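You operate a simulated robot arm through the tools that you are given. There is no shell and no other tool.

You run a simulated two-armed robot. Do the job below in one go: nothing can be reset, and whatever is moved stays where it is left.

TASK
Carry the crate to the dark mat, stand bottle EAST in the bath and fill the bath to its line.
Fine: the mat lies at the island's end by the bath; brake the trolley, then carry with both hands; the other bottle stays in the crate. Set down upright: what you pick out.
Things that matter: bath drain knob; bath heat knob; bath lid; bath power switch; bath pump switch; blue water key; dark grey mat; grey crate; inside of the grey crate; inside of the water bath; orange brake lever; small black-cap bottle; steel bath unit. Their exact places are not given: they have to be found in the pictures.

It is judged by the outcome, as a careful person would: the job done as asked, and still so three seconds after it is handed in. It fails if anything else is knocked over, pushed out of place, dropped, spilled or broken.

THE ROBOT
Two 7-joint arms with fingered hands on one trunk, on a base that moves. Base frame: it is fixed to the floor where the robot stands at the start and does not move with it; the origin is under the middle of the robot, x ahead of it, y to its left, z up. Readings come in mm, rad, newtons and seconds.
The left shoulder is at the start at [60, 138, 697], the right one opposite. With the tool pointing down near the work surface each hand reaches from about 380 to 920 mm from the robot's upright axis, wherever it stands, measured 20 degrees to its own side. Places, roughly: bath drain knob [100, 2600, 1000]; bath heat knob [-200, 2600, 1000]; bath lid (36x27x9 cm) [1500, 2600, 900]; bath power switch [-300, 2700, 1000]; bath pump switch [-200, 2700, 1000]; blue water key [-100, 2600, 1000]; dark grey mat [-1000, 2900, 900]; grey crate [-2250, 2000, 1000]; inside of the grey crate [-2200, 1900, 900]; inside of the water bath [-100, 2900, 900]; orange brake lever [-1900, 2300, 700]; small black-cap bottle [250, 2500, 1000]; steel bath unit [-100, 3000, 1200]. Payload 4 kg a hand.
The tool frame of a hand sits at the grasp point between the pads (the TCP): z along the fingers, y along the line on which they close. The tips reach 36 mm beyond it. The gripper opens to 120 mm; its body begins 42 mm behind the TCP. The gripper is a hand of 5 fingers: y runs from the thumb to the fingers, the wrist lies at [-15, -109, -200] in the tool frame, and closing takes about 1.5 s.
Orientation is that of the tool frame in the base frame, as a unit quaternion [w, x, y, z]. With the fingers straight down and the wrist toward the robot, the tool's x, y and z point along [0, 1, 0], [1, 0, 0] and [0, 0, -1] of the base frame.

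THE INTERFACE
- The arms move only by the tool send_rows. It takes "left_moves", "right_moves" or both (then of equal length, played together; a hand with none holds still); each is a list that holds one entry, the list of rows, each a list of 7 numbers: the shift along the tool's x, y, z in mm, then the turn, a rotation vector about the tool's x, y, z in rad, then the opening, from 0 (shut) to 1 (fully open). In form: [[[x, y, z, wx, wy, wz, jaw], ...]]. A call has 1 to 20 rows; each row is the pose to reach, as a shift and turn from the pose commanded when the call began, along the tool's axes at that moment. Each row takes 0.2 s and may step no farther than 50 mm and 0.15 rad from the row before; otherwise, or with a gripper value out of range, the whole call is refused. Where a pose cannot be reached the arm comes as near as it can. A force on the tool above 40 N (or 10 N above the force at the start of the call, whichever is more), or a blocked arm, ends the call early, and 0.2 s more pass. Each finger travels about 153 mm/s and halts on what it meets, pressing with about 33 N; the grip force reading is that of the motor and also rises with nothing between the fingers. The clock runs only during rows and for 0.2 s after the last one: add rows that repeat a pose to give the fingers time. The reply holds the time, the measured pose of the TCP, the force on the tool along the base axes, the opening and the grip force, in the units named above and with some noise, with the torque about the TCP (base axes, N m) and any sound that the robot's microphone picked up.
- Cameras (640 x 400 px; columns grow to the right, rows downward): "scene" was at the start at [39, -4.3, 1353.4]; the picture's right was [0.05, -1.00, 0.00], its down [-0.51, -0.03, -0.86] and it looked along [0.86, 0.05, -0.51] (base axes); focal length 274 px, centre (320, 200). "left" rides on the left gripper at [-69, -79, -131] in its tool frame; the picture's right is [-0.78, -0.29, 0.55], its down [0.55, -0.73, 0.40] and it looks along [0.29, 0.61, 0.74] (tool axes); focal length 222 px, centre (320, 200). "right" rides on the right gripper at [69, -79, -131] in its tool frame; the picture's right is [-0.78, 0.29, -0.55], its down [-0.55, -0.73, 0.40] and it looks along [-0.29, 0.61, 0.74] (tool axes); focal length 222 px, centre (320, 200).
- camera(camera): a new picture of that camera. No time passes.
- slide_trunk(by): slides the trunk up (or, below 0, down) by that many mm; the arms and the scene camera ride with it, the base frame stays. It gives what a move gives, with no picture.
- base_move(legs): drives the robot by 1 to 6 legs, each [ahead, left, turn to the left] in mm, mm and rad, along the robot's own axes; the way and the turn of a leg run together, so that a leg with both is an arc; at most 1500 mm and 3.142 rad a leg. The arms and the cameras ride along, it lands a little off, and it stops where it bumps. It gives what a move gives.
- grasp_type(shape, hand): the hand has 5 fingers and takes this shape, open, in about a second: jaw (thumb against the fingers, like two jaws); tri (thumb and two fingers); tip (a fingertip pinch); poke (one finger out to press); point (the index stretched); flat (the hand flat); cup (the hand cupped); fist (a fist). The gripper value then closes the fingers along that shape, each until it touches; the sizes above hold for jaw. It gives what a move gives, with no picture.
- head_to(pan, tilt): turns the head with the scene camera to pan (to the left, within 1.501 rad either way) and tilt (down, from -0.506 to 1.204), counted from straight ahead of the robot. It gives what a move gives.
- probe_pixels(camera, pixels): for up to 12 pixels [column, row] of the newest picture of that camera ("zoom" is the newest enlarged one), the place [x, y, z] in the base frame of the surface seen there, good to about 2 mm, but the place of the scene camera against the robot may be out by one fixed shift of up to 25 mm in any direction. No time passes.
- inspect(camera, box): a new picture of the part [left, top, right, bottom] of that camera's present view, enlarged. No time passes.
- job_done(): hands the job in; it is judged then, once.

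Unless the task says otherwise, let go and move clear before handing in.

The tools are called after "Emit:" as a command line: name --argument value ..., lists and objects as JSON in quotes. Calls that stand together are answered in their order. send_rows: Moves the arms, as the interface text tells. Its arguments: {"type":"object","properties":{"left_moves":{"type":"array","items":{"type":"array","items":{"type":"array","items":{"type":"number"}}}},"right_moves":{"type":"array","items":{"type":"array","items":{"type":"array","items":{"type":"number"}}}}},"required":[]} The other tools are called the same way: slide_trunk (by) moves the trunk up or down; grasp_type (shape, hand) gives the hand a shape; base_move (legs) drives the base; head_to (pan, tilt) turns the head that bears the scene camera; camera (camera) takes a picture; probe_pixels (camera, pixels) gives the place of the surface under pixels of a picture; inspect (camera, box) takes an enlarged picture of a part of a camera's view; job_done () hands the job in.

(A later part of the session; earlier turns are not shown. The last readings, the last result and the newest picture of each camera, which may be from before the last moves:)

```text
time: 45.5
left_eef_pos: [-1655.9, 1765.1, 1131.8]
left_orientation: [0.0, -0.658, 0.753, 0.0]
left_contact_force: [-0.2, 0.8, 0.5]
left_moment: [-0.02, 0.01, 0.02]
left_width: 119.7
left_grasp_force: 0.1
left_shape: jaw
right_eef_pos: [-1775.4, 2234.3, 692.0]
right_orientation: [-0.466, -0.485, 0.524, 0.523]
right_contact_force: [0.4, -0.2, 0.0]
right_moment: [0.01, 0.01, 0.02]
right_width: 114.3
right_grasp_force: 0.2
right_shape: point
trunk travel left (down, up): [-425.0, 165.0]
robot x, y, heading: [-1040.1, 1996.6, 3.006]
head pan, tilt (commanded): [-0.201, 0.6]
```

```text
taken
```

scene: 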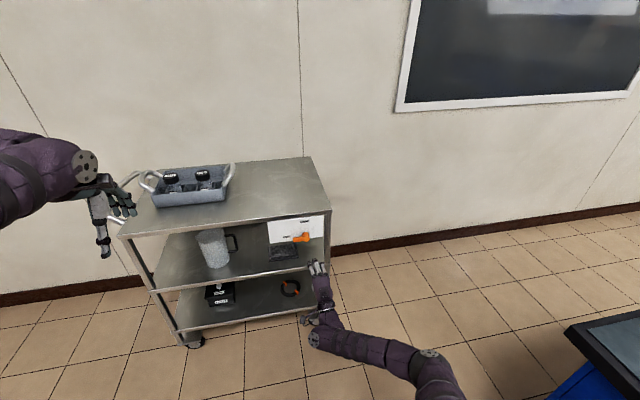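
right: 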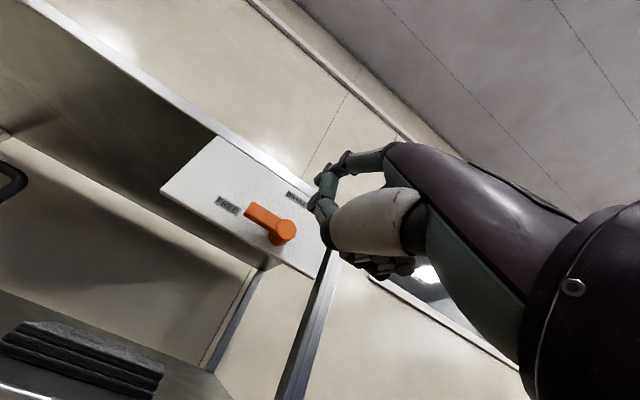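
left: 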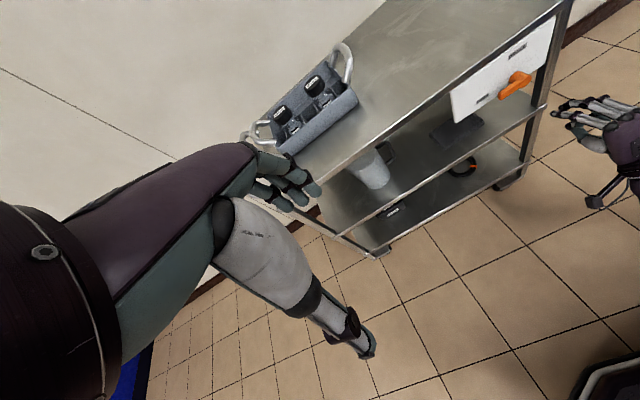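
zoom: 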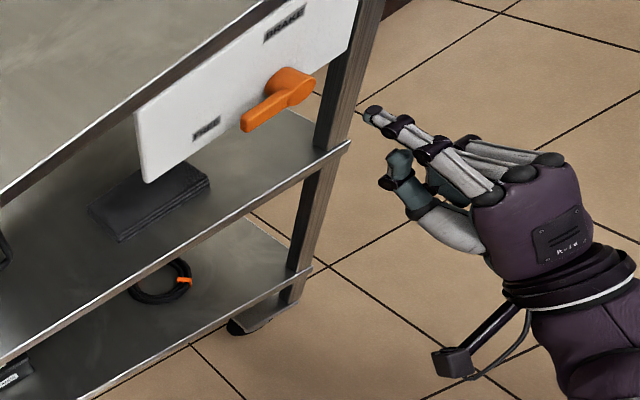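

In the point shape the index stands clear alone, the rest being a fist. I probe along the index in both hand cameras.

Emit:
probe_pixels --camera "right" --pixels '[[319, 182], [323, 176], [330, 170], [345, 160], [375, 155], [340, 200], [320, 205]]'

Emit:
probe_pixels --camera "zoom" --pixels '[[369, 114], [376, 116], [390, 125], [410, 135], [435, 150], [465, 170], [490, 193], [395, 165], [400, 188], [460, 150]]'

Emit:
inspect --camera "right" --box '[270, 130, 430, 230]'

```text
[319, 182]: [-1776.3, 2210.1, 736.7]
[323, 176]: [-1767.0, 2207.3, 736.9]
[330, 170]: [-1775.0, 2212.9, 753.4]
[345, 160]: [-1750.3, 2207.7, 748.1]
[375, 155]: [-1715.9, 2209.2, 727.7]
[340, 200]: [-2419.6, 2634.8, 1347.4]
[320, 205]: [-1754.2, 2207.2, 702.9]
```

```text
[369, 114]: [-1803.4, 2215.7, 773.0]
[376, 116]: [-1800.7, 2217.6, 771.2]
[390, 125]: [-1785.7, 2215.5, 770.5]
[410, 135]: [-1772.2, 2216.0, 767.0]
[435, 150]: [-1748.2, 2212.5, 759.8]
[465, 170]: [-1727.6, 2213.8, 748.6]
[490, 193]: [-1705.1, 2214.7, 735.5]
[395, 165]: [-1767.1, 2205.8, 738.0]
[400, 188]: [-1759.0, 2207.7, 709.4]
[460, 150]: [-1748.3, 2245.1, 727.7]
```

```text
4.00 times, centred on (350, 180) of right
```

zoom: 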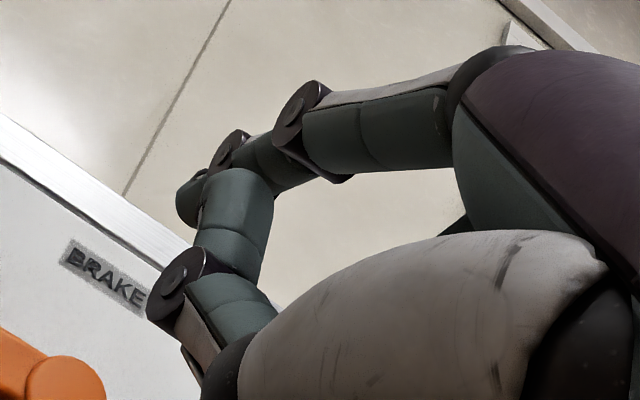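

The index tip is about 33 mm ahead, 17 mm left and 75 mm above the TCP, standing 40 mm proud of the thumb. I put it just left of the lever's end (tip at about (−1903, 2172, 747)) to roll the trolley back by pushing along the lever's axis.

Emit:
send_rows --right_moves '[[[20, -6, 0, 0, 0, 0, 1], [40, -12, 0, 0, 0, 0, 1], [58, -17, 0, 0, 0, 0, 1], [58, -17, 25, 0, 0, 0, 1], [58, -17, 50, 0, 0, 0, 1], [58, -17, 65, 0, 0, 0, 1], [58, -17, 65, 0, 0, 0, 1]]]'

Emit:
inspect --camera "left" --box '[430, 40, 640, 220]'

Emit:
camera --camera "right"

```text
time: 47.1
left_eef_pos: [-1655.8, 1765.8, 1131.4]
left_orientation: [0.0, -0.658, 0.753, 0.0]
left_contact_force: [-0.1, -0.6, 0.1]
left_moment: [-0.01, -0.02, -0.02]
left_width: 120.0
left_grasp_force: 0.0
left_shape: jaw
right_eef_pos: [-1845.2, 2181.7, 675.0]
right_orientation: [-0.466, -0.485, 0.524, 0.522]
right_contact_force: [-0.2, -0.3, -0.4]
right_moment: [-0.02, 0.0, -0.02]
right_width: 114.1
right_grasp_force: 0.0
right_shape: point
trunk travel left (down, up): [-425.0, 165.0]
robot x, y, heading: [-1042.4, 2000.0, 3.009]
head pan, tilt (commanded): [-0.201, 0.6]
```

```text
2.22 times, centred on (535, 130) of left
```

zoom: 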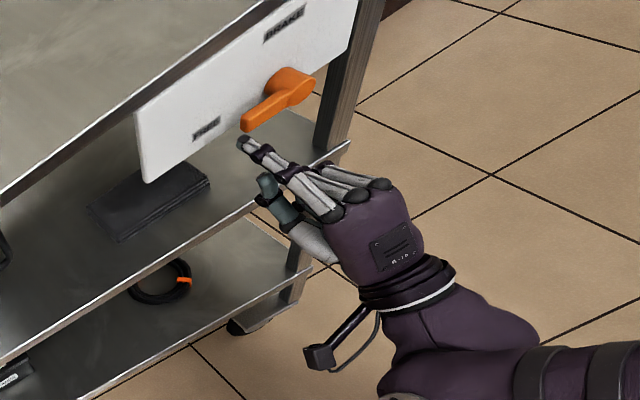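

```text
taken
```

right: 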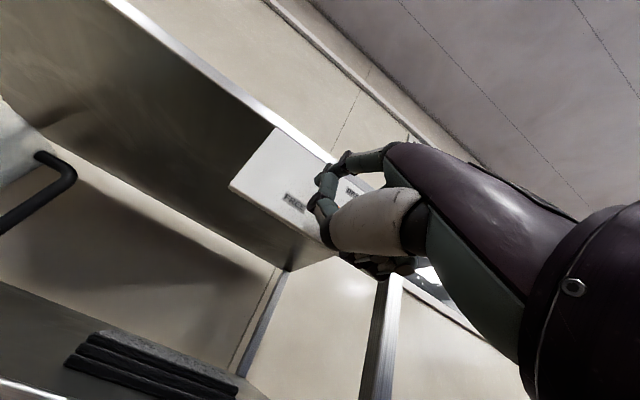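

Emit:
inspect --camera "left" --box '[500, 65, 580, 115]'

Emit:
probe_pixels --camera "zoom" --pixels '[[100, 180], [160, 150], [85, 220], [110, 240], [230, 110], [270, 80], [130, 160], [95, 150], [150, 265], [90, 198]]'

```text
8.00 times, centred on (540, 90) of left
```

zoom: 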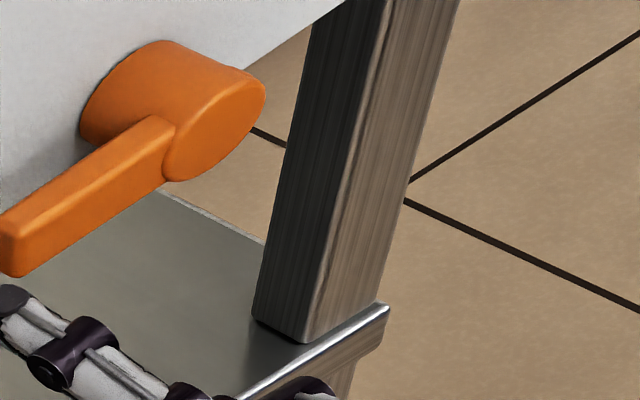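

```text
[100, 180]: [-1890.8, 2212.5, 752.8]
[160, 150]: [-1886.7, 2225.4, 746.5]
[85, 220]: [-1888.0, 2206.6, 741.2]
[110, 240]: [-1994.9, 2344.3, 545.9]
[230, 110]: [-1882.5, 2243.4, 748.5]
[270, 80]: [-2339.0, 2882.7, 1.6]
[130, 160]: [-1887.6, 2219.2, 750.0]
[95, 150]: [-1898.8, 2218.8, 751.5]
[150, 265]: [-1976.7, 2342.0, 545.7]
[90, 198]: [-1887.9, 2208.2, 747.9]
```

Emit:
inspect --camera "left" --box '[470, 80, 550, 130]'

Emit:
probe_pixels --camera "zoom" --pixels '[[250, 85], [235, 110], [245, 120], [255, 100], [245, 175], [270, 185], [300, 205], [230, 168], [260, 165], [285, 215], [240, 90], [350, 235]]'

```text
8.00 times, centred on (510, 105) of left
```

zoom: 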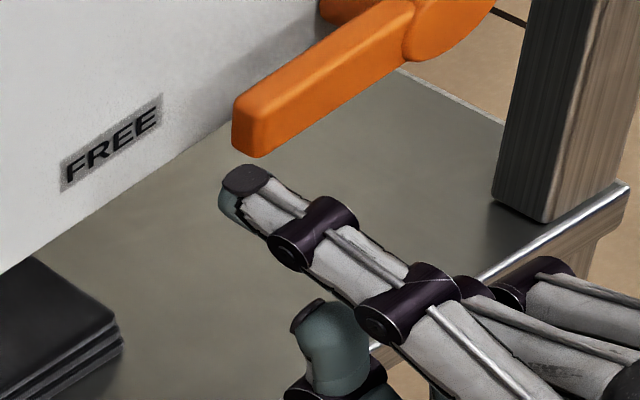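

```text
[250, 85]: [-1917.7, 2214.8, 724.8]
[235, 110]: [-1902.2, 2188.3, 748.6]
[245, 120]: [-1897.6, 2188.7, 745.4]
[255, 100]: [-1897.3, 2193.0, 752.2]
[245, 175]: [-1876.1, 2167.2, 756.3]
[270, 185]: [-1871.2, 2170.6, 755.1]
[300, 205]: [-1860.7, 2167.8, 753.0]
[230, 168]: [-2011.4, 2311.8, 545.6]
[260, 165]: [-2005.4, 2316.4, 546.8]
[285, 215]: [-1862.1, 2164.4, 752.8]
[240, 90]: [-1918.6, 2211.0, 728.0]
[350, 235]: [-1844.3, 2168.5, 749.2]
```

The index tip sits at (−1880, 2167, ~748), 13 mm left of the lever's end face (y≈2188, axis z≈743). I go 20 mm deeper and 8 mm lower so the push goes along the lever toward its FREE stop, then roll the trolley slowly toward +y.

Emit:
send_rows --right_moves '[[[0, -8, 10, 0, 0, 0, 1], [0, -8, 20, 0, 0, 0, 1], [-4, -8, 20, 0, 0, 0, 1], [-8, -8, 20, 0, 0, 0, 1], [-12, -8, 20, 0, 0, 0, 1], [-16, -8, 20, 0, 0, 0, 1], [-20, -8, 20, 0, 0, 0, 1], [-23, -8, 19, 0, 0, 0, 1], [-26, -8, 19, 0, 0, 0, 1], [-29, -8, 19, 0, 0, 0, 1], [-32, -8, 19, 0, 0, 0, 1]]]'

Emit:
inspect --camera "left" --box '[450, 40, 610, 140]'

Emit:
inspect --camera "scene" --box '[250, 200, 346, 260]'

Emit:
probe_pixels --camera "zoom" --pixels '[[125, 155], [475, 110], [475, 235], [137, 282]]'

```text
time: 49.5
left_eef_pos: [-1655.8, 1766.3, 1132.2]
left_orientation: [0.0, -0.658, 0.753, -0.001]
left_contact_force: [-0.3, 0.0, -0.6]
left_moment: [0.0, 0.04, -0.01]
left_width: 120.0
left_grasp_force: 0.0
left_shape: jaw
right_eef_pos: [-1852.2, 2207.9, 678.2]
right_orientation: [-0.466, -0.486, 0.524, 0.522]
right_contact_force: [1.4, -0.1, -0.1]
right_moment: [0.0, -0.01, 0.04]
right_width: 114.2
right_grasp_force: 0.0
right_shape: point
right hand out of reach, approached as far as the arm can: row 1, 2, 3, 4, 5, 6, 7, 8, 9, 10, 11
trunk travel left (down, up): [-425.0, 165.0]
robot x, y, heading: [-1039.0, 2000.3, 3.01]
head pan, tilt (commanded): [-0.201, 0.6]
```

```text
4.00 times, centred on (530, 90) of left
```

zoom: 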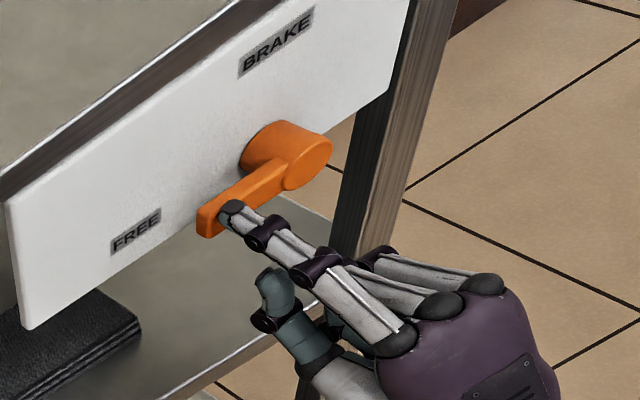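

```text
6.67 times, centred on (298, 230) of scene
```

zoom: 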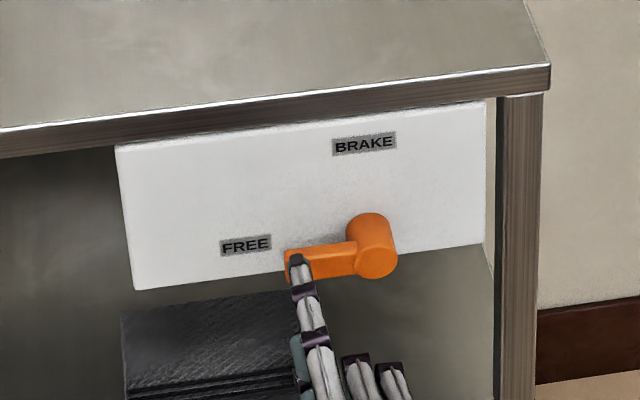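

```text
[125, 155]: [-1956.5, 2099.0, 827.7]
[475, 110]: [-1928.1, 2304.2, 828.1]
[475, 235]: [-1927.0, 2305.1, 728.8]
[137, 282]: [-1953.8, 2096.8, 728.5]
```

The arm ran out of reach, leaving the fingertip in front of the lever without pushing it. I draw the hand back and left, then drive the base 70 mm ahead.

Emit:
send_rows --right_moves '[[[0, 0, -20, 0, 0, 0, 1], [10, 0, -40, 0, 0, 0, 1], [25, 0, -60, 0, 0, 0, 1], [40, 0, -80, 0, 0, 0, 1], [40, 0, -100, 0, 0, 0, 1]]]'

Emit:
base_move --legs '[[70, 0, 0]]'

Emit:
camera --camera "left"

```text
time: 50.8
left_eef_pos: [-1655.3, 1765.9, 1131.2]
left_orientation: [0.0, -0.658, 0.753, 0.0]
left_contact_force: [-0.7, -0.6, -0.4]
left_moment: [0.03, 0.01, 0.01]
left_width: 119.9
left_grasp_force: 0.1
left_shape: jaw
right_eef_pos: [-1759.2, 2159.1, 679.6]
right_orientation: [-0.466, -0.486, 0.523, 0.523]
right_contact_force: [-0.3, -0.7, -1.2]
right_moment: [0.01, -0.01, 0.01]
right_width: 114.4
right_grasp_force: 0.1
right_shape: point
trunk travel left (down, up): [-425.0, 165.0]
robot x, y, heading: [-1043.4, 2003.9, 3.005]
head pan, tilt (commanded): [-0.201, 0.6]
```

```text
time: 51.8
left_eef_pos: [-1726.1, 1775.7, 1130.5]
left_orientation: [0.001, -0.657, 0.754, 0.0]
left_contact_force: [0.3, 0.9, -1.1]
left_moment: [-0.01, -0.02, 0.03]
left_width: 119.9
left_grasp_force: 0.0
left_shape: jaw
right_eef_pos: [-1827.9, 2167.4, 678.2]
right_orientation: [-0.466, -0.486, 0.524, 0.522]
right_contact_force: [-0.6, -0.2, -1.2]
right_moment: [0.03, -0.02, 0.02]
right_width: 114.2
right_grasp_force: 0.0
right_shape: point
trunk travel left (down, up): [-425.0, 165.0]
robot x, y, heading: [-1107.6, 2008.2, 3.006]
head pan, tilt (commanded): [-0.201, 0.6]
```

```text
taken
```

left: 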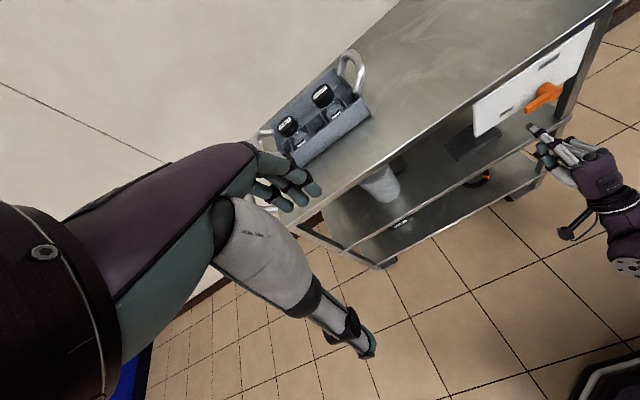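

Now the tip is near (−1863, 2153, 751). I advance it to just left of the lever's end at z≈740.

Emit:
send_rows --right_moves '[[[-4, -6, 10, 0, 0, 0, 1], [-8, -11, 20, 0, 0, 0, 1], [-8, -11, 30, 0, 0, 0, 1], [-8, -11, 40, 0, 0, 0, 1], [-8, -11, 40, 0, 0, 0, 1]]]'

Emit:
inspect --camera "left" --box '[480, 60, 608, 140]'

Emit:
probe_pixels --camera "zoom" --pixels '[[250, 270], [255, 310], [280, 320], [230, 290], [330, 190], [300, 220]]'

```text
time: 53.0
left_eef_pos: [-1724.4, 1773.9, 1131.6]
left_orientation: [0.0, -0.658, 0.753, 0.0]
left_contact_force: [0.1, -0.3, 0.1]
left_moment: [0.04, -0.02, -0.02]
left_width: 119.9
left_grasp_force: 0.2
left_shape: jaw
right_eef_pos: [-1866.2, 2179.3, 667.7]
right_orientation: [-0.465, -0.485, 0.524, 0.523]
right_contact_force: [0.0, 0.5, -0.8]
right_moment: [-0.02, 0.0, -0.01]
right_width: 114.3
right_grasp_force: 0.1
right_shape: point
trunk travel left (down, up): [-425.0, 165.0]
robot x, y, heading: [-1109.1, 2012.6, 3.009]
head pan, tilt (commanded): [-0.201, 0.6]
```

```text
5.00 times, centred on (544, 100) of left
```

zoom: 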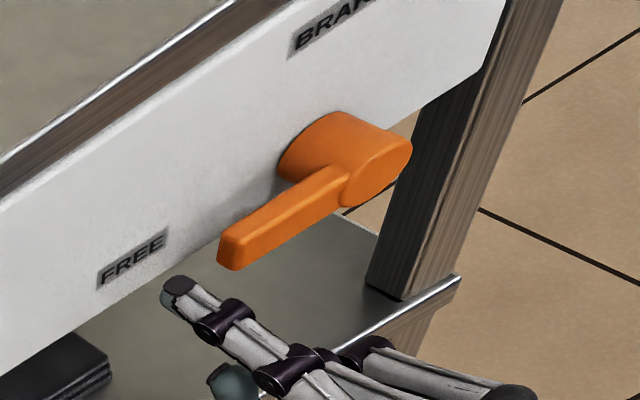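

```text
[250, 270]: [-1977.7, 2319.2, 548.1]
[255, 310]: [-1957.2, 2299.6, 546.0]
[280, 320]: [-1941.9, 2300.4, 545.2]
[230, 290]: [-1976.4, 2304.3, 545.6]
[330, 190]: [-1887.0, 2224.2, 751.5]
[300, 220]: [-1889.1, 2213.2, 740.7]
```

The index is in place left of and level with the lever's end. I push toward +y slowly.

Emit:
send_rows --right_moves '[[[-4, 0, 0, 0, 0, 0, 1], [-8, 0, 0, 0, 0, 0, 1], [-12, 0, 0, 0, 0, 0, 1], [-15, 0, 0, 0, 0, 0, 1], [-18, 0, 0, 0, 0, 0, 1], [-21, 0, 0, 0, 0, 0, 1], [-24, 0, -1, 0, 0, 0, 1], [-27, 0, -1, 0, 0, 0, 1], [-30, 0, -1, 0, 0, 0, 1], [-33, 0, -1, 0, 0, 0, 1], [-36, 0, -1, 0, 0, 0, 1], [-39, 0, -1, 0, 0, 0, 1], [-42, 0, -1, 0, 0, 0, 1], [-45, 0, -1, 0, 0, 0, 1]]]'

Emit:
inspect --camera "left" --box '[480, 60, 608, 140]'

Emit:
inspect --camera "scene" --box '[250, 200, 346, 260]'

Emit:
probe_pixels --camera "zoom" --pixels '[[200, 155], [475, 110], [475, 200], [200, 250], [365, 245]]'

```text
time: 56.0
left_eef_pos: [-1724.5, 1775.5, 1131.8]
left_orientation: [0.0, -0.658, 0.753, 0.0]
left_contact_force: [-0.4, -0.1, -0.4]
left_moment: [-0.02, 0.01, -0.02]
left_width: 119.9
left_grasp_force: 0.0
left_shape: jaw
right_eef_pos: [-1861.0, 2224.7, 668.6]
right_orientation: [-0.466, -0.485, 0.524, 0.523]
right_contact_force: [-0.4, -2.4, -0.2]
right_moment: [0.19, -0.04, 0.09]
right_width: 0.1
right_grasp_force: 0.0
right_shape: point
trunk travel left (down, up): [-425.0, 165.0]
robot x, y, heading: [-1111.3, 2012.8, 3.002]
head pan, tilt (commanded): [-0.201, 0.6]
```

```text
5.00 times, centred on (544, 100) of left
```

zoom: 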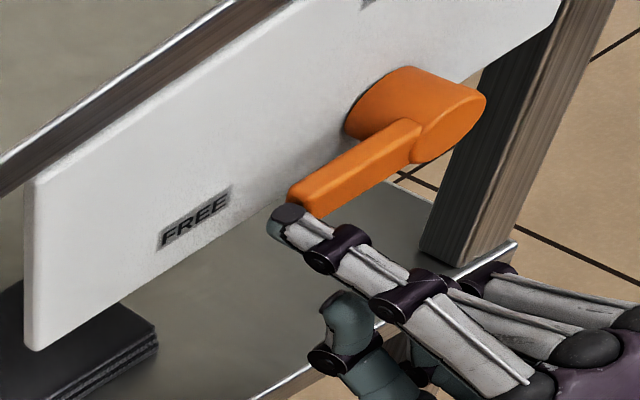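

```text
6.67 times, centred on (298, 230) of scene
```

zoom: 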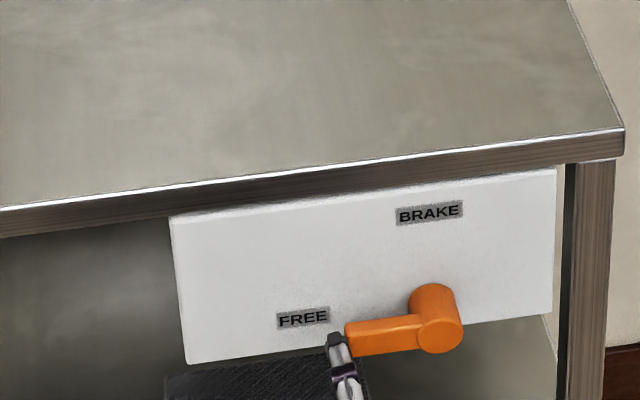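

```text
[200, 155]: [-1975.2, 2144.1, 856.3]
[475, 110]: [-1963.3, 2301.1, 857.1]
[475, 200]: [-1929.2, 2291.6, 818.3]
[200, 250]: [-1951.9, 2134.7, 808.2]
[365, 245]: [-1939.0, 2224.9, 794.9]
```

The trolley follows with about 2.4 N. I probe the plate corner to see how far it has come (goal: scene-camera y ≈ 2147 at the lower left corner).

Emit:
probe_pixels --camera "zoom" --pixels '[[195, 353], [180, 225], [548, 180], [546, 305], [436, 334], [430, 315], [385, 325]]'

```text
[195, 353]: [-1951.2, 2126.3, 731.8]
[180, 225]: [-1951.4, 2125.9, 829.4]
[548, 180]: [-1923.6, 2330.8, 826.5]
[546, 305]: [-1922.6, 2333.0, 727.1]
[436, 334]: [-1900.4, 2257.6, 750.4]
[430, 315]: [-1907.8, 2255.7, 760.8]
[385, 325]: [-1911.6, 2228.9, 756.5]
```

It has come back ~28 mm; about 21 mm remain. I push on.

Emit:
send_rows --right_moves '[[[-3, 0, 0, 0, 0, 0, 1], [-6, 0, 0, 0, 0, 0, 1], [-9, 0, 0, 0, 0, 0, 1], [-12, 0, -1, 0, 0, 0, 1], [-15, 0, -1, 0, 0, 0, 1], [-17, 0, -1, 0, 0, 0, 1], [-19, 0, -1, 0, 0, 0, 1], [-20, 0, -1, 0, 0, 0, 1], [-20, 0, -1, 0, 0, 0, 1]]]'

Emit:
inspect --camera "left" --box '[480, 60, 608, 140]'

Emit:
inspect --camera "scene" --box '[250, 200, 346, 260]'

Emit:
probe_pixels --camera "zoom" --pixels '[[210, 220], [220, 345], [450, 315], [460, 330]]'

```text
time: 58.0
left_eef_pos: [-1724.3, 1775.0, 1130.8]
left_orientation: [-0.001, -0.658, 0.753, 0.0]
left_contact_force: [-0.4, 0.8, -0.4]
left_moment: [-0.01, 0.01, 0.01]
left_width: 119.5
left_grasp_force: 0.0
left_shape: jaw
right_eef_pos: [-1857.6, 2243.8, 667.8]
right_orientation: [-0.465, -0.486, 0.524, 0.523]
right_contact_force: [-0.5, -3.3, -0.2]
right_moment: [0.29, -0.06, 0.09]
right_width: 0.0
right_grasp_force: 0.0
right_shape: point
trunk travel left (down, up): [-425.0, 165.0]
robot x, y, heading: [-1111.5, 2010.0, 3.007]
head pan, tilt (commanded): [-0.201, 0.6]
```

```text
5.00 times, centred on (544, 100) of left
```

zoom: 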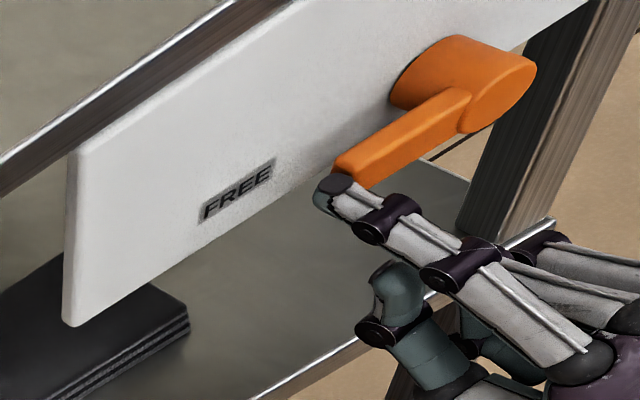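

```text
6.67 times, centred on (298, 230) of scene
```

zoom: 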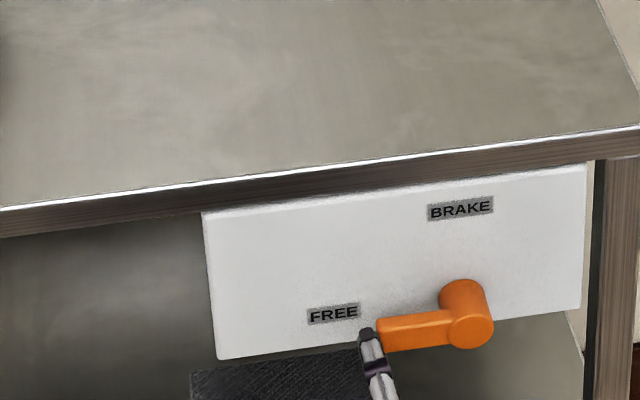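

```text
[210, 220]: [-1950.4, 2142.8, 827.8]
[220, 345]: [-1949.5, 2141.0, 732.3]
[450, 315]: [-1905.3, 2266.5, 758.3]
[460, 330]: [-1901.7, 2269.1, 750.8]
```

The trolley is within ~6 mm of its old place (the turn of the lever will nudge it further right). Now I take the finger down and under the lever's arm, and sweep it up and clockwise round the hub (≈ y 2291, z 741) to BRAKE.

Emit:
send_rows --right_moves '[[[10, 0, 0, 0, 0, 0, 1], [10, -12, 2, 0, 0, 0, 1], [10, -24, 4, 0, 0, 0, 1], [0, -24, 8, 0, 0, 0, 1], [-12, -24, 8, 0, 0, 0, 1], [-22, -24, 8, 0, 0, 0, 1], [-22, -17, 8, 0, 0, 0, 1]]]'

Emit:
inspect --camera "left" --box '[480, 60, 608, 140]'

Emit:
inspect --camera "scene" --box '[250, 200, 346, 260]'

```text
time: 59.6
left_eef_pos: [-1726.3, 1775.4, 1131.3]
left_orientation: [0.001, -0.658, 0.753, 0.0]
left_contact_force: [-0.4, 0.9, -0.7]
left_moment: [-0.01, 0.02, -0.01]
left_width: 119.9
left_grasp_force: 0.0
left_shape: jaw
right_eef_pos: [-1863.2, 2267.2, 651.1]
right_orientation: [-0.466, -0.486, 0.524, 0.522]
right_contact_force: [0.2, 0.3, -1.9]
right_moment: [0.03, -0.05, 0.01]
right_width: 114.3
right_grasp_force: 0.2
right_shape: point
trunk travel left (down, up): [-425.0, 165.0]
robot x, y, heading: [-1105.5, 2011.1, 3.005]
head pan, tilt (commanded): [-0.201, 0.6]
```

```text
5.00 times, centred on (544, 100) of left
```

zoom: 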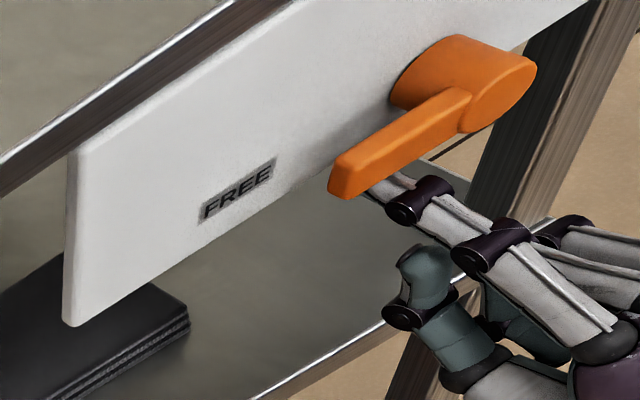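

```text
6.67 times, centred on (298, 230) of scene
```

zoom: 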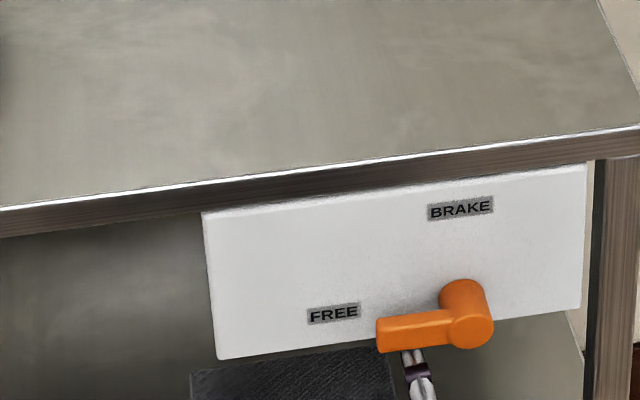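

The finger is under the arm and just touching. I sweep it up and round.

Emit:
send_rows --right_moves '[[[1, 5, 0, 0, 0, 0, 1], [3, 11, 0, 0, 0, 0, 1], [4, 17, 0, 0, 0, 0, 1], [3, 22, 0, 0, 0, 0, 1], [2, 28, 0, 0, 0, 0, 1], [0, 33, 0, 0, 0, 0, 1], [-2, 38, 0, 0, 0, 0, 1], [-5, 43, 0, 0, 0, 0, 1], [-9, 47, 0, 0, 0, 0, 1], [-13, 51, 0, 0, 0, 0, 1], [-18, 54, 0, 0, 0, 0, 1], [-23, 57, 0, 0, 0, 0, 1]]]'

Emit:
inspect --camera "left" --box '[480, 60, 608, 140]'

Emit:
inspect --camera "scene" --box '[250, 200, 346, 260]'

```text
time: 62.2
left_eef_pos: [-1724.4, 1774.7, 1131.4]
left_orientation: [0.0, -0.658, 0.753, 0.001]
left_contact_force: [0.0, 0.8, -0.5]
left_moment: [0.01, -0.04, 0.03]
left_width: 120.2
left_grasp_force: 0.0
left_shape: jaw
right_eef_pos: [-1862.8, 2288.5, 709.3]
right_orientation: [-0.466, -0.486, 0.524, 0.522]
right_contact_force: [0.9, -4.6, -2.9]
right_moment: [0.35, -0.02, 0.1]
right_width: 0.0
right_grasp_force: 0.1
right_shape: point
trunk travel left (down, up): [-425.0, 165.0]
robot x, y, heading: [-1107.8, 2010.9, 3.008]
head pan, tilt (commanded): [-0.201, 0.6]
```

```text
5.00 times, centred on (544, 100) of left
```

zoom: 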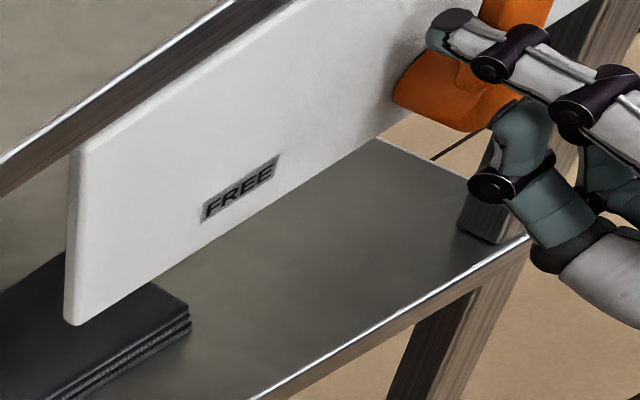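

```text
6.67 times, centred on (298, 230) of scene
```

zoom: 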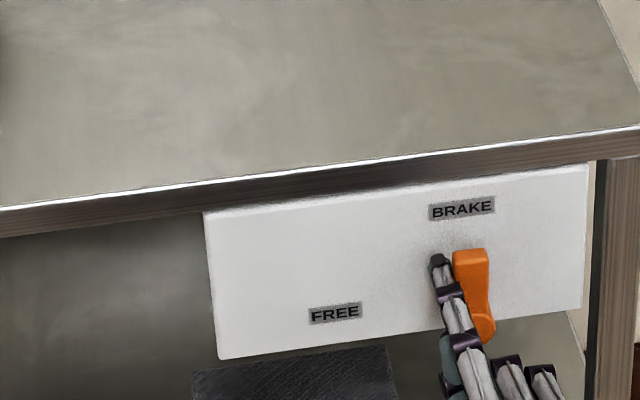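

The lever now stands nearly upright. I push a few mm more to the right to make sure it seats at BRAKE.

Emit:
send_rows --right_moves '[[[-3, 1, 0, 0, 0, 0, 1], [-6, 2, 0, 0, 0, 0, 1], [-9, 2, 0, 0, 0, 0, 1], [-9, 2, 0, 0, 0, 0, 1]]]'

Emit:
inspect --camera "scene" --box '[250, 200, 346, 260]'

Emit:
probe_pixels --camera "zoom" --pixels '[[210, 220], [222, 345]]'

```text
time: 63.2
left_eef_pos: [-1725.5, 1774.1, 1130.4]
left_orientation: [0.001, -0.659, 0.753, 0.001]
left_contact_force: [0.5, -0.1, -0.2]
left_moment: [0.01, -0.01, -0.01]
left_width: 119.8
left_grasp_force: 0.0
left_shape: jaw
right_eef_pos: [-1862.1, 2296.9, 710.7]
right_orientation: [-0.466, -0.486, 0.523, 0.522]
right_contact_force: [-0.1, -13.7, -4.1]
right_moment: [1.03, -0.1, 0.27]
right_width: 0.0
right_grasp_force: 0.0
right_shape: point
trunk travel left (down, up): [-425.0, 165.0]
robot x, y, heading: [-1110.6, 2007.7, 3.006]
head pan, tilt (commanded): [-0.201, 0.6]
```

```text
6.67 times, centred on (298, 230) of scene
```

zoom: 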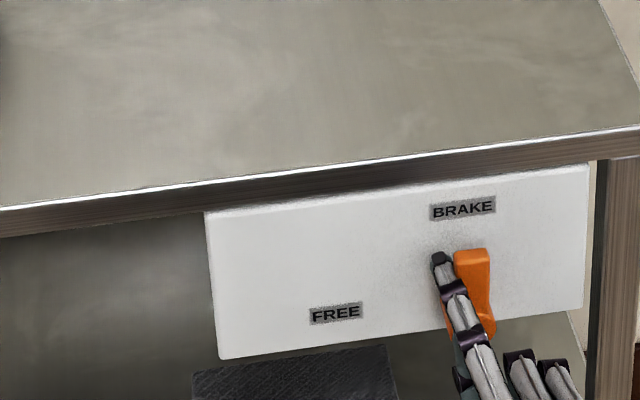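

```text
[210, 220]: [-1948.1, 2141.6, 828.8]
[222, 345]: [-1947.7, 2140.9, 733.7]
```

Force rose to ~14 N with no further turn: the lever is seated at BRAKE and the trolley held. I withdraw the finger and back the base away before swinging the hand down again.

Emit:
send_rows --right_moves '[[[8, 0, 0, 0, 0, 0, 1], [10, 0, -20, 0, 0, 0, 1], [10, 0, -50, 0, 0, 0, 1], [10, 0, -90, 0, 0, 0, 1], [10, 0, -130, 0, 0, 0, 1]]]'

Emit:
base_move --legs '[[-200, 0, 0]]'

Emit:
grasp_type --shape "jaw" --hand "right"

Emit:
camera --camera "scene"

```text
time: 64.4
left_eef_pos: [-1723.9, 1774.2, 1132.4]
left_orientation: [0.0, -0.658, 0.753, 0.0]
left_contact_force: [0.0, 0.2, -0.9]
left_moment: [0.01, 0.0, 0.01]
left_width: 119.7
left_grasp_force: 0.0
left_shape: jaw
right_eef_pos: [-1733.3, 2271.9, 715.8]
right_orientation: [-0.466, -0.485, 0.524, 0.523]
right_contact_force: [0.0, -0.5, 0.7]
right_moment: [0.02, -0.01, -0.02]
right_width: 0.0
right_grasp_force: 0.0
right_shape: point
trunk travel left (down, up): [-425.0, 165.0]
robot x, y, heading: [-1107.0, 2009.0, 3.009]
head pan, tilt (commanded): [-0.201, 0.6]
```

```text
time: 66.0
left_eef_pos: [-1522.1, 1750.1, 1130.6]
left_orientation: [-0.001, -0.656, 0.754, 0.0]
left_contact_force: [-0.1, -0.2, 0.3]
left_moment: [0.04, 0.02, -0.01]
left_width: 120.1
left_grasp_force: 0.1
left_shape: jaw
right_eef_pos: [-1530.3, 2249.0, 713.8]
right_orientation: [-0.464, -0.484, 0.525, 0.524]
right_contact_force: [-0.1, 0.5, -0.2]
right_moment: [0.01, -0.05, 0.0]
right_width: 114.2
right_grasp_force: 0.1
right_shape: point
trunk travel left (down, up): [-425.0, 165.0]
robot x, y, heading: [-906.4, 1982.8, 3.006]
head pan, tilt (commanded): [-0.201, 0.6]
```

```text
time: 66.9
left_eef_pos: [-1521.7, 1750.3, 1130.9]
left_orientation: [0.0, -0.657, 0.754, 0.0]
left_contact_force: [-0.9, -0.2, 0.0]
left_moment: [-0.01, -0.01, 0.0]
left_width: 119.8
left_grasp_force: 0.0
left_shape: jaw
right_eef_pos: [-1528.1, 2248.4, 715.3]
right_orientation: [-0.465, -0.484, 0.525, 0.524]
right_contact_force: [-0.8, 0.1, -0.2]
right_moment: [-0.02, 0.02, 0.0]
right_width: 119.6
right_grasp_force: 0.0
right_shape: jaw
trunk travel left (down, up): [-425.0, 165.0]
robot x, y, heading: [-902.5, 1980.1, 3.002]
head pan, tilt (commanded): [-0.201, 0.6]
```

```text
taken
```

scene: 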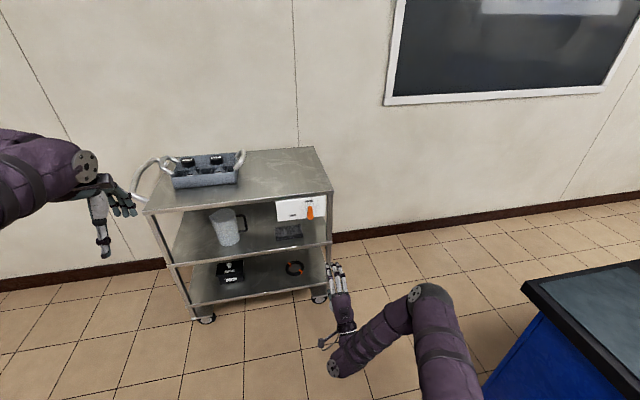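

The brake holds and the lever stays up. I swing the right hand back to fingers-down (path about its wrist), clear of the trolley.

Emit:
send_rows --right_moves '[[[-6, 19, 10, 0.098, 0, 0, 1], [-12, 37, 17, 0.197, 0, 0, 1], [-17, 54, 23, 0.295, 0, 0, 1], [-23, 71, 26, 0.393, 0, 0, 1], [-29, 88, 28, 0.491, 0, 0, 1], [-35, 104, 27, 0.589, 0, 0, 1], [-40, 121, 24, 0.687, 0, 0, 1], [-46, 139, 18, 0.785, 0, 0, 1], [-52, 156, 11, 0.884, 0, 0, 1], [-58, 175, 2, 0.982, 0, 0, 1], [-63, 195, -10, 1.08, 0, 0, 1], [-69, 216, -23, 1.178, 0, 0, 1], [-75, 238, -38, 1.276, 0, 0, 1], [-81, 262, -54, 1.374, 0, 0, 1], [-86, 288, -72, 1.473, 0, 0, 1], [-92, 315, -91, 1.571, 0, 0, 1]]]'

Emit:
camera --camera "scene"

```text
time: 70.3
left_eef_pos: [-1521.2, 1749.9, 1131.2]
left_orientation: [-0.001, -0.657, 0.754, 0.0]
left_contact_force: [-0.7, 0.6, -0.5]
left_moment: [0.01, 0.0, 0.0]
left_width: 119.9
left_grasp_force: 0.1
left_shape: jaw
right_eef_pos: [-1435.5, 2324.6, 1034.1]
right_orientation: [0.015, -0.671, 0.741, -0.001]
right_contact_force: [0.6, -0.9, -0.6]
right_moment: [0.03, 0.02, 0.06]
right_width: 119.9
right_grasp_force: 0.0
right_shape: jaw
trunk travel left (down, up): [-425.0, 165.0]
robot x, y, heading: [-907.2, 1979.0, 3.001]
head pan, tilt (commanded): [-0.201, 0.6]
```

```text
taken
```

scene: 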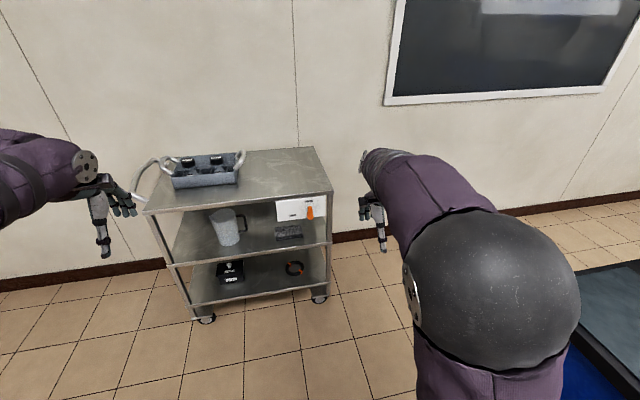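

Both hands are fingers-down again. I look closely at the crate and its handles.

Emit:
inspect --camera "scene" --box '[150, 140, 262, 210]'

Emit:
probe_pixels --camera "zoom" --pixels '[[130, 130], [130, 230], [145, 275], [490, 250], [505, 170], [520, 70], [80, 130], [130, 100], [220, 110], [380, 95], [510, 120], [300, 240]]'

```text
5.71 times, centred on (206, 175) of scene
```

zoom: 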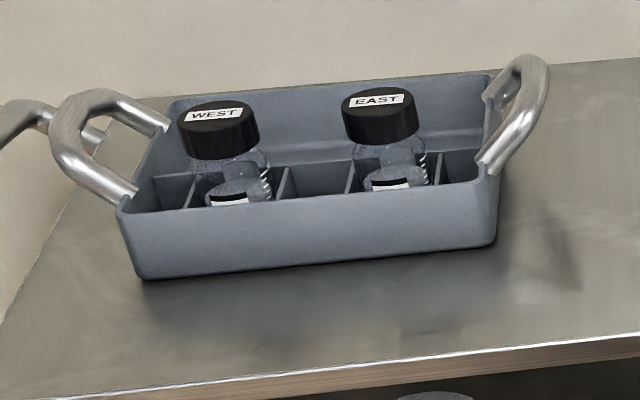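

```text
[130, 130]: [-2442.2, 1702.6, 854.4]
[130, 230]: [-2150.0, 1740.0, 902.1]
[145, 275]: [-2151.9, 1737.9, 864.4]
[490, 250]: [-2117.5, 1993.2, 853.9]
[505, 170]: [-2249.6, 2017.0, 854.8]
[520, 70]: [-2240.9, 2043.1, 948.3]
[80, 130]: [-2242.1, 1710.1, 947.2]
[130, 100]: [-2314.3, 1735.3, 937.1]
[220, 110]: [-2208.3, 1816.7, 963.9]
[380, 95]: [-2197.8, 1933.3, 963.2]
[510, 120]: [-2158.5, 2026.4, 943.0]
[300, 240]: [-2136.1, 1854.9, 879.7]
```

The handles' tops are at about z 947, y 1710 (left) and 2043 (right) in scene readings. I check the trolley's own push handle near the left one, since the left hand must fit between.

Emit:
inspect --camera "scene" --box '[120, 140, 200, 220]'

Emit:
probe_pixels --camera "zoom" --pixels '[[95, 250], [105, 220], [130, 180], [170, 155], [90, 275], [120, 310], [200, 145], [300, 150], [345, 130], [390, 120], [420, 150], [330, 160]]'

```text
5.00 times, centred on (160, 180) of scene
```

zoom: 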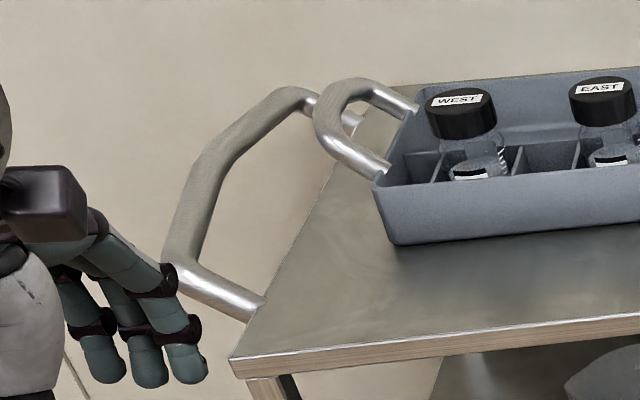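

```text
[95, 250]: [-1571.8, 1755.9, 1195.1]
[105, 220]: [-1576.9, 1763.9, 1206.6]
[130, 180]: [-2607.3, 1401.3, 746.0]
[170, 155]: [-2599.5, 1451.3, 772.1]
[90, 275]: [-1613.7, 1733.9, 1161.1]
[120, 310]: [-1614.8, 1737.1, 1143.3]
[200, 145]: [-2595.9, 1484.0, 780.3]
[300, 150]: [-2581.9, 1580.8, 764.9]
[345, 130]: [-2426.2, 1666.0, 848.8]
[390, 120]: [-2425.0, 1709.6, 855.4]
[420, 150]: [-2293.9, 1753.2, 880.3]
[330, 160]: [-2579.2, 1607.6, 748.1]
```

Emit:
probe_pixels --camera "zoom" --pixels '[[185, 240], [192, 200], [225, 140], [265, 105], [295, 95], [210, 285], [325, 115], [335, 90], [355, 155], [375, 175], [385, 92], [405, 105]]'

```text
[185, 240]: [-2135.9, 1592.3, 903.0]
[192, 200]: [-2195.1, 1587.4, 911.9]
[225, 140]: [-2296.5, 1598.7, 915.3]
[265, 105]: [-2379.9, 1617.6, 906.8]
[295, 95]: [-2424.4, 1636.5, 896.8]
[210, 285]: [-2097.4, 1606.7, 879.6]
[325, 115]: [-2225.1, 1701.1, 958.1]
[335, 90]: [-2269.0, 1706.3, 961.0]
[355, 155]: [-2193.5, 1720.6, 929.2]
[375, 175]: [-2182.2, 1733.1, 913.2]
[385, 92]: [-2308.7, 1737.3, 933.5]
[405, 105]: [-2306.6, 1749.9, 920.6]
```

The crate's left handle is ~110 mm clear of the trolley's push handle (top bar y≈1590, z≈912), so a half-open hand fits. Here in free space I turn both hands 90° so that they close across the handles, wrists outward, and see whether the arms manage it.

Emit:
send_rows --left_moves '[[[-10, 7, 3, 0, 0, 0.143, 1], [-20, 13, 6, 0, 0, 0.286, 1], [-31, 20, 8, 0, 0, 0.428, 1], [-41, 27, 11, 0, 0, 0.571, 1], [-51, 33, 14, 0, 0, 0.714, 1], [-61, 40, 17, 0, 0, 0.857, 1], [-71, 46, 20, 0, 0, 1.0, 1], [-81, 53, 23, 0, 0, 1.143, 1], [-92, 60, 25, 0, 0, 1.285, 1], [-102, 66, 28, 0, 0, 1.428, 1], [-112, 73, 31, 0, 0, 1.571, 1]]]' --right_moves '[[[6, 7, -6, 0, 0, -0.143, 1], [13, 14, -12, 0, 0, -0.286, 1], [19, 22, -18, 0, 0, -0.428, 1], [25, 29, -24, 0, 0, -0.571, 1], [31, 36, -30, 0, 0, -0.714, 1], [38, 43, -36, 0, 0, -0.857, 1], [44, 50, -42, 0, 0, -1.0, 1], [50, 57, -48, 0, 0, -1.143, 1], [56, 65, -54, 0, 0, -1.285, 1], [63, 72, -60, 0, 0, -1.428, 1], [69, 79, -66, 0, 0, -1.571, 1]]]'

Emit:
camera --camera "scene"

```text
time: 72.7
left_eef_pos: [-1581.2, 1871.0, 1100.2]
left_orientation: [0.0, 0.07, 0.998, 0.0]
left_contact_force: [0.1, 0.0, 0.7]
left_moment: [0.0, 0.01, -0.03]
left_width: 120.1
left_grasp_force: 0.1
left_shape: jaw
right_eef_pos: [-1524.5, 2264.7, 1095.6]
right_orientation: [-0.008, 0.999, -0.049, 0.011]
right_contact_force: [0.1, -0.5, 0.1]
right_moment: [-0.01, -0.01, -0.01]
right_width: 119.9
right_grasp_force: 0.0
right_shape: jaw
trunk travel left (down, up): [-425.0, 165.0]
robot x, y, heading: [-903.9, 1981.9, 3.002]
head pan, tilt (commanded): [-0.201, 0.6]
```

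```text
taken
```

scene: 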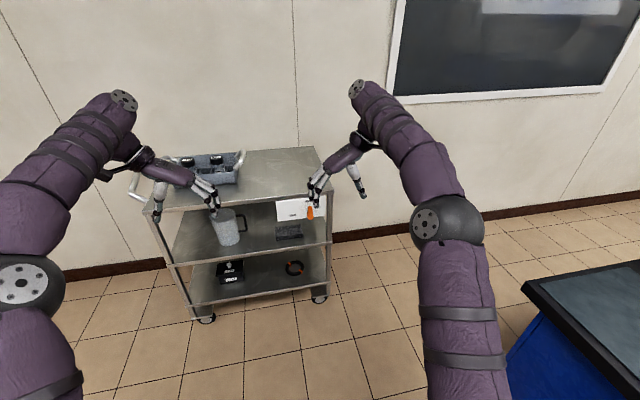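

Both hands reached the pose without trouble. I drive to put the crate midway between the hands, ~680 mm ahead; the fingertips at z≈1060 stay ~100 mm above the caps and handles.

Emit:
base_move --legs '[[200, 277, 0], [390, 0, 0]]'

Emit:
head_to --pan 0.0 --tilt 0.8

Emit:
camera --camera "scene"

Emit:
camera --camera "left"

Emit:
camera --camera "right"

```text
time: 76.9
left_eef_pos: [-2193.4, 1684.7, 1099.8]
left_orientation: [0.0, 0.073, 0.997, 0.001]
left_contact_force: [-0.5, -0.2, 0.9]
left_moment: [-0.02, -0.02, -0.03]
left_width: 120.0
left_grasp_force: 0.0
left_shape: jaw
right_eef_pos: [-2134.8, 2076.2, 1096.7]
right_orientation: [-0.009, 0.999, -0.053, 0.011]
right_contact_force: [-0.3, -0.7, -0.2]
right_moment: [-0.02, 0.0, -0.02]
right_width: 120.0
right_grasp_force: 0.1
right_shape: jaw
trunk travel left (down, up): [-425.0, 165.0]
robot x, y, heading: [-1521.2, 1793.6, 2.996]
head pan, tilt (commanded): [-0.201, 0.6]
```

```text
time: 77.7
left_eef_pos: [-2192.3, 1685.0, 1098.7]
left_orientation: [0.0, 0.072, 0.997, 0.0]
left_contact_force: [-0.1, 0.1, 0.0]
left_moment: [0.04, -0.01, 0.04]
left_width: 120.0
left_grasp_force: 0.0
left_shape: jaw
right_eef_pos: [-2134.6, 2077.1, 1097.8]
right_orientation: [-0.01, 0.999, -0.052, 0.011]
right_contact_force: [0.1, -0.3, -0.3]
right_moment: [-0.03, 0.01, -0.02]
right_width: 119.9
right_grasp_force: 0.1
right_shape: jaw
trunk travel left (down, up): [-425.0, 165.0]
robot x, y, heading: [-1514.4, 1791.2, 2.997]
head pan, tilt (commanded): [0.0, 0.799]
```

```text
taken
```

scene: 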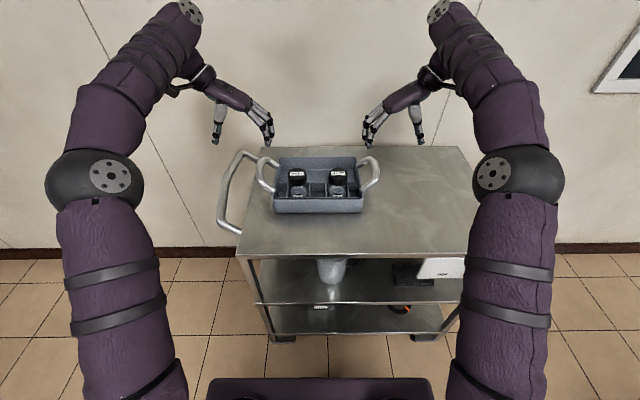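

```text
taken
```

left: 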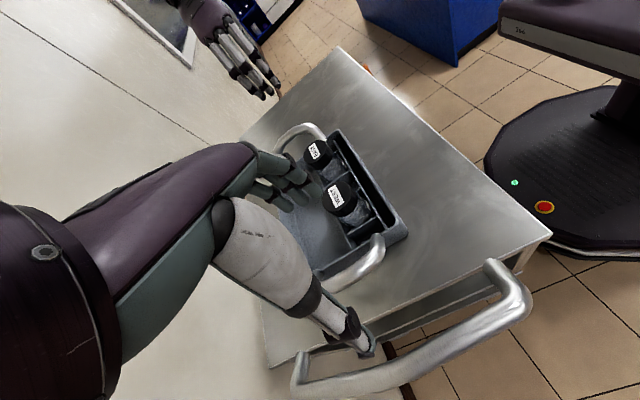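

```text
taken
```

right: 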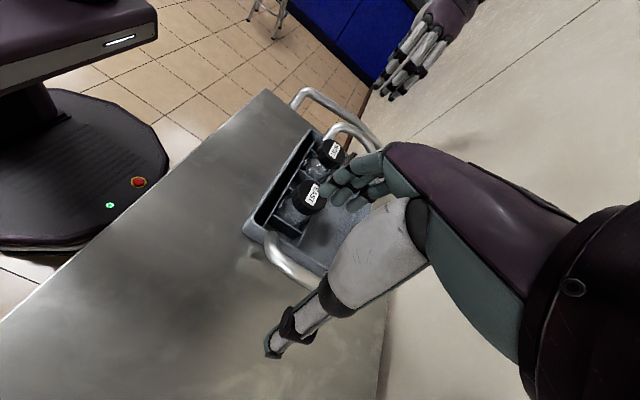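

Both hand cameras see the handles; I probe them (left handle near (365,265) in the left view, right handle near (285,258) in the right view) and the caps.

Emit:
inspect --camera "left" --box '[240, 110, 420, 300]'

Emit:
probe_pixels --camera "left" --pixels '[[378, 240], [380, 255], [370, 268], [355, 277], [340, 285], [335, 192], [316, 152], [405, 235], [345, 130], [508, 275], [500, 310], [400, 375]]'

Emit:
inspect --camera "right" --box '[230, 80, 410, 290]'

Emit:
probe_pixels --camera "right" --pixels '[[268, 237], [270, 250], [278, 262], [288, 273], [300, 283], [312, 193], [333, 147], [247, 230], [315, 128], [355, 128], [340, 95], [345, 125]]'

```text
2.11 times, centred on (330, 205) of left
```

zoom: 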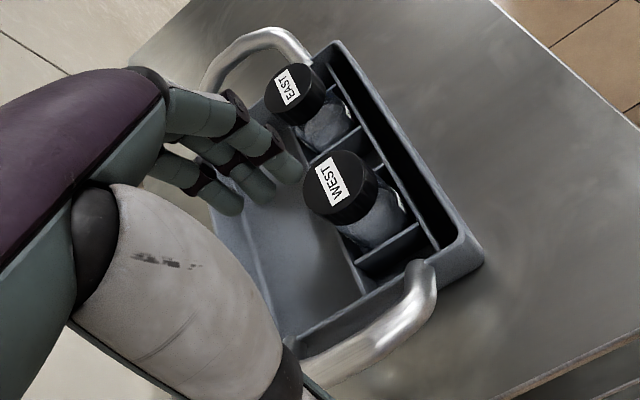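

```text
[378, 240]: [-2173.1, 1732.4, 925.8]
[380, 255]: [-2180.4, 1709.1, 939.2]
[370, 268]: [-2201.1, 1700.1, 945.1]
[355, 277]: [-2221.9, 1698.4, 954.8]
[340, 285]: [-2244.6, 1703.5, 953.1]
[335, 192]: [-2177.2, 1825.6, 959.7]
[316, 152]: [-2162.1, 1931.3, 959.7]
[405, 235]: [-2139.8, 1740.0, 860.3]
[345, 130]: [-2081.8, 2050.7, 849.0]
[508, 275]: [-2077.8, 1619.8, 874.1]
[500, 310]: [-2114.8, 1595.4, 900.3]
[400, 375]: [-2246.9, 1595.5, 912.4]
```

```text
1.90 times, centred on (320, 185) of right
```

zoom: 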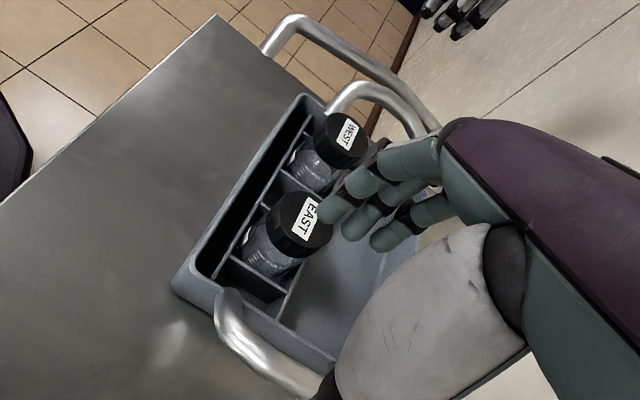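

```text
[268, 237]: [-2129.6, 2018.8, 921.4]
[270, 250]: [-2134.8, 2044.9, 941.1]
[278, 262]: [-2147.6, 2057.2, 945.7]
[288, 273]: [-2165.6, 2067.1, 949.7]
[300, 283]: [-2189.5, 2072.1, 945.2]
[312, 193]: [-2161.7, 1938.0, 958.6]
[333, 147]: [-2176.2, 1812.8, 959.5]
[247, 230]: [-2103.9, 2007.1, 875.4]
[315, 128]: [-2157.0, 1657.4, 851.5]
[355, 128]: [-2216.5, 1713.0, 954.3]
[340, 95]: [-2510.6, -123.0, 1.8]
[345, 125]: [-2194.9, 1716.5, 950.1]
```

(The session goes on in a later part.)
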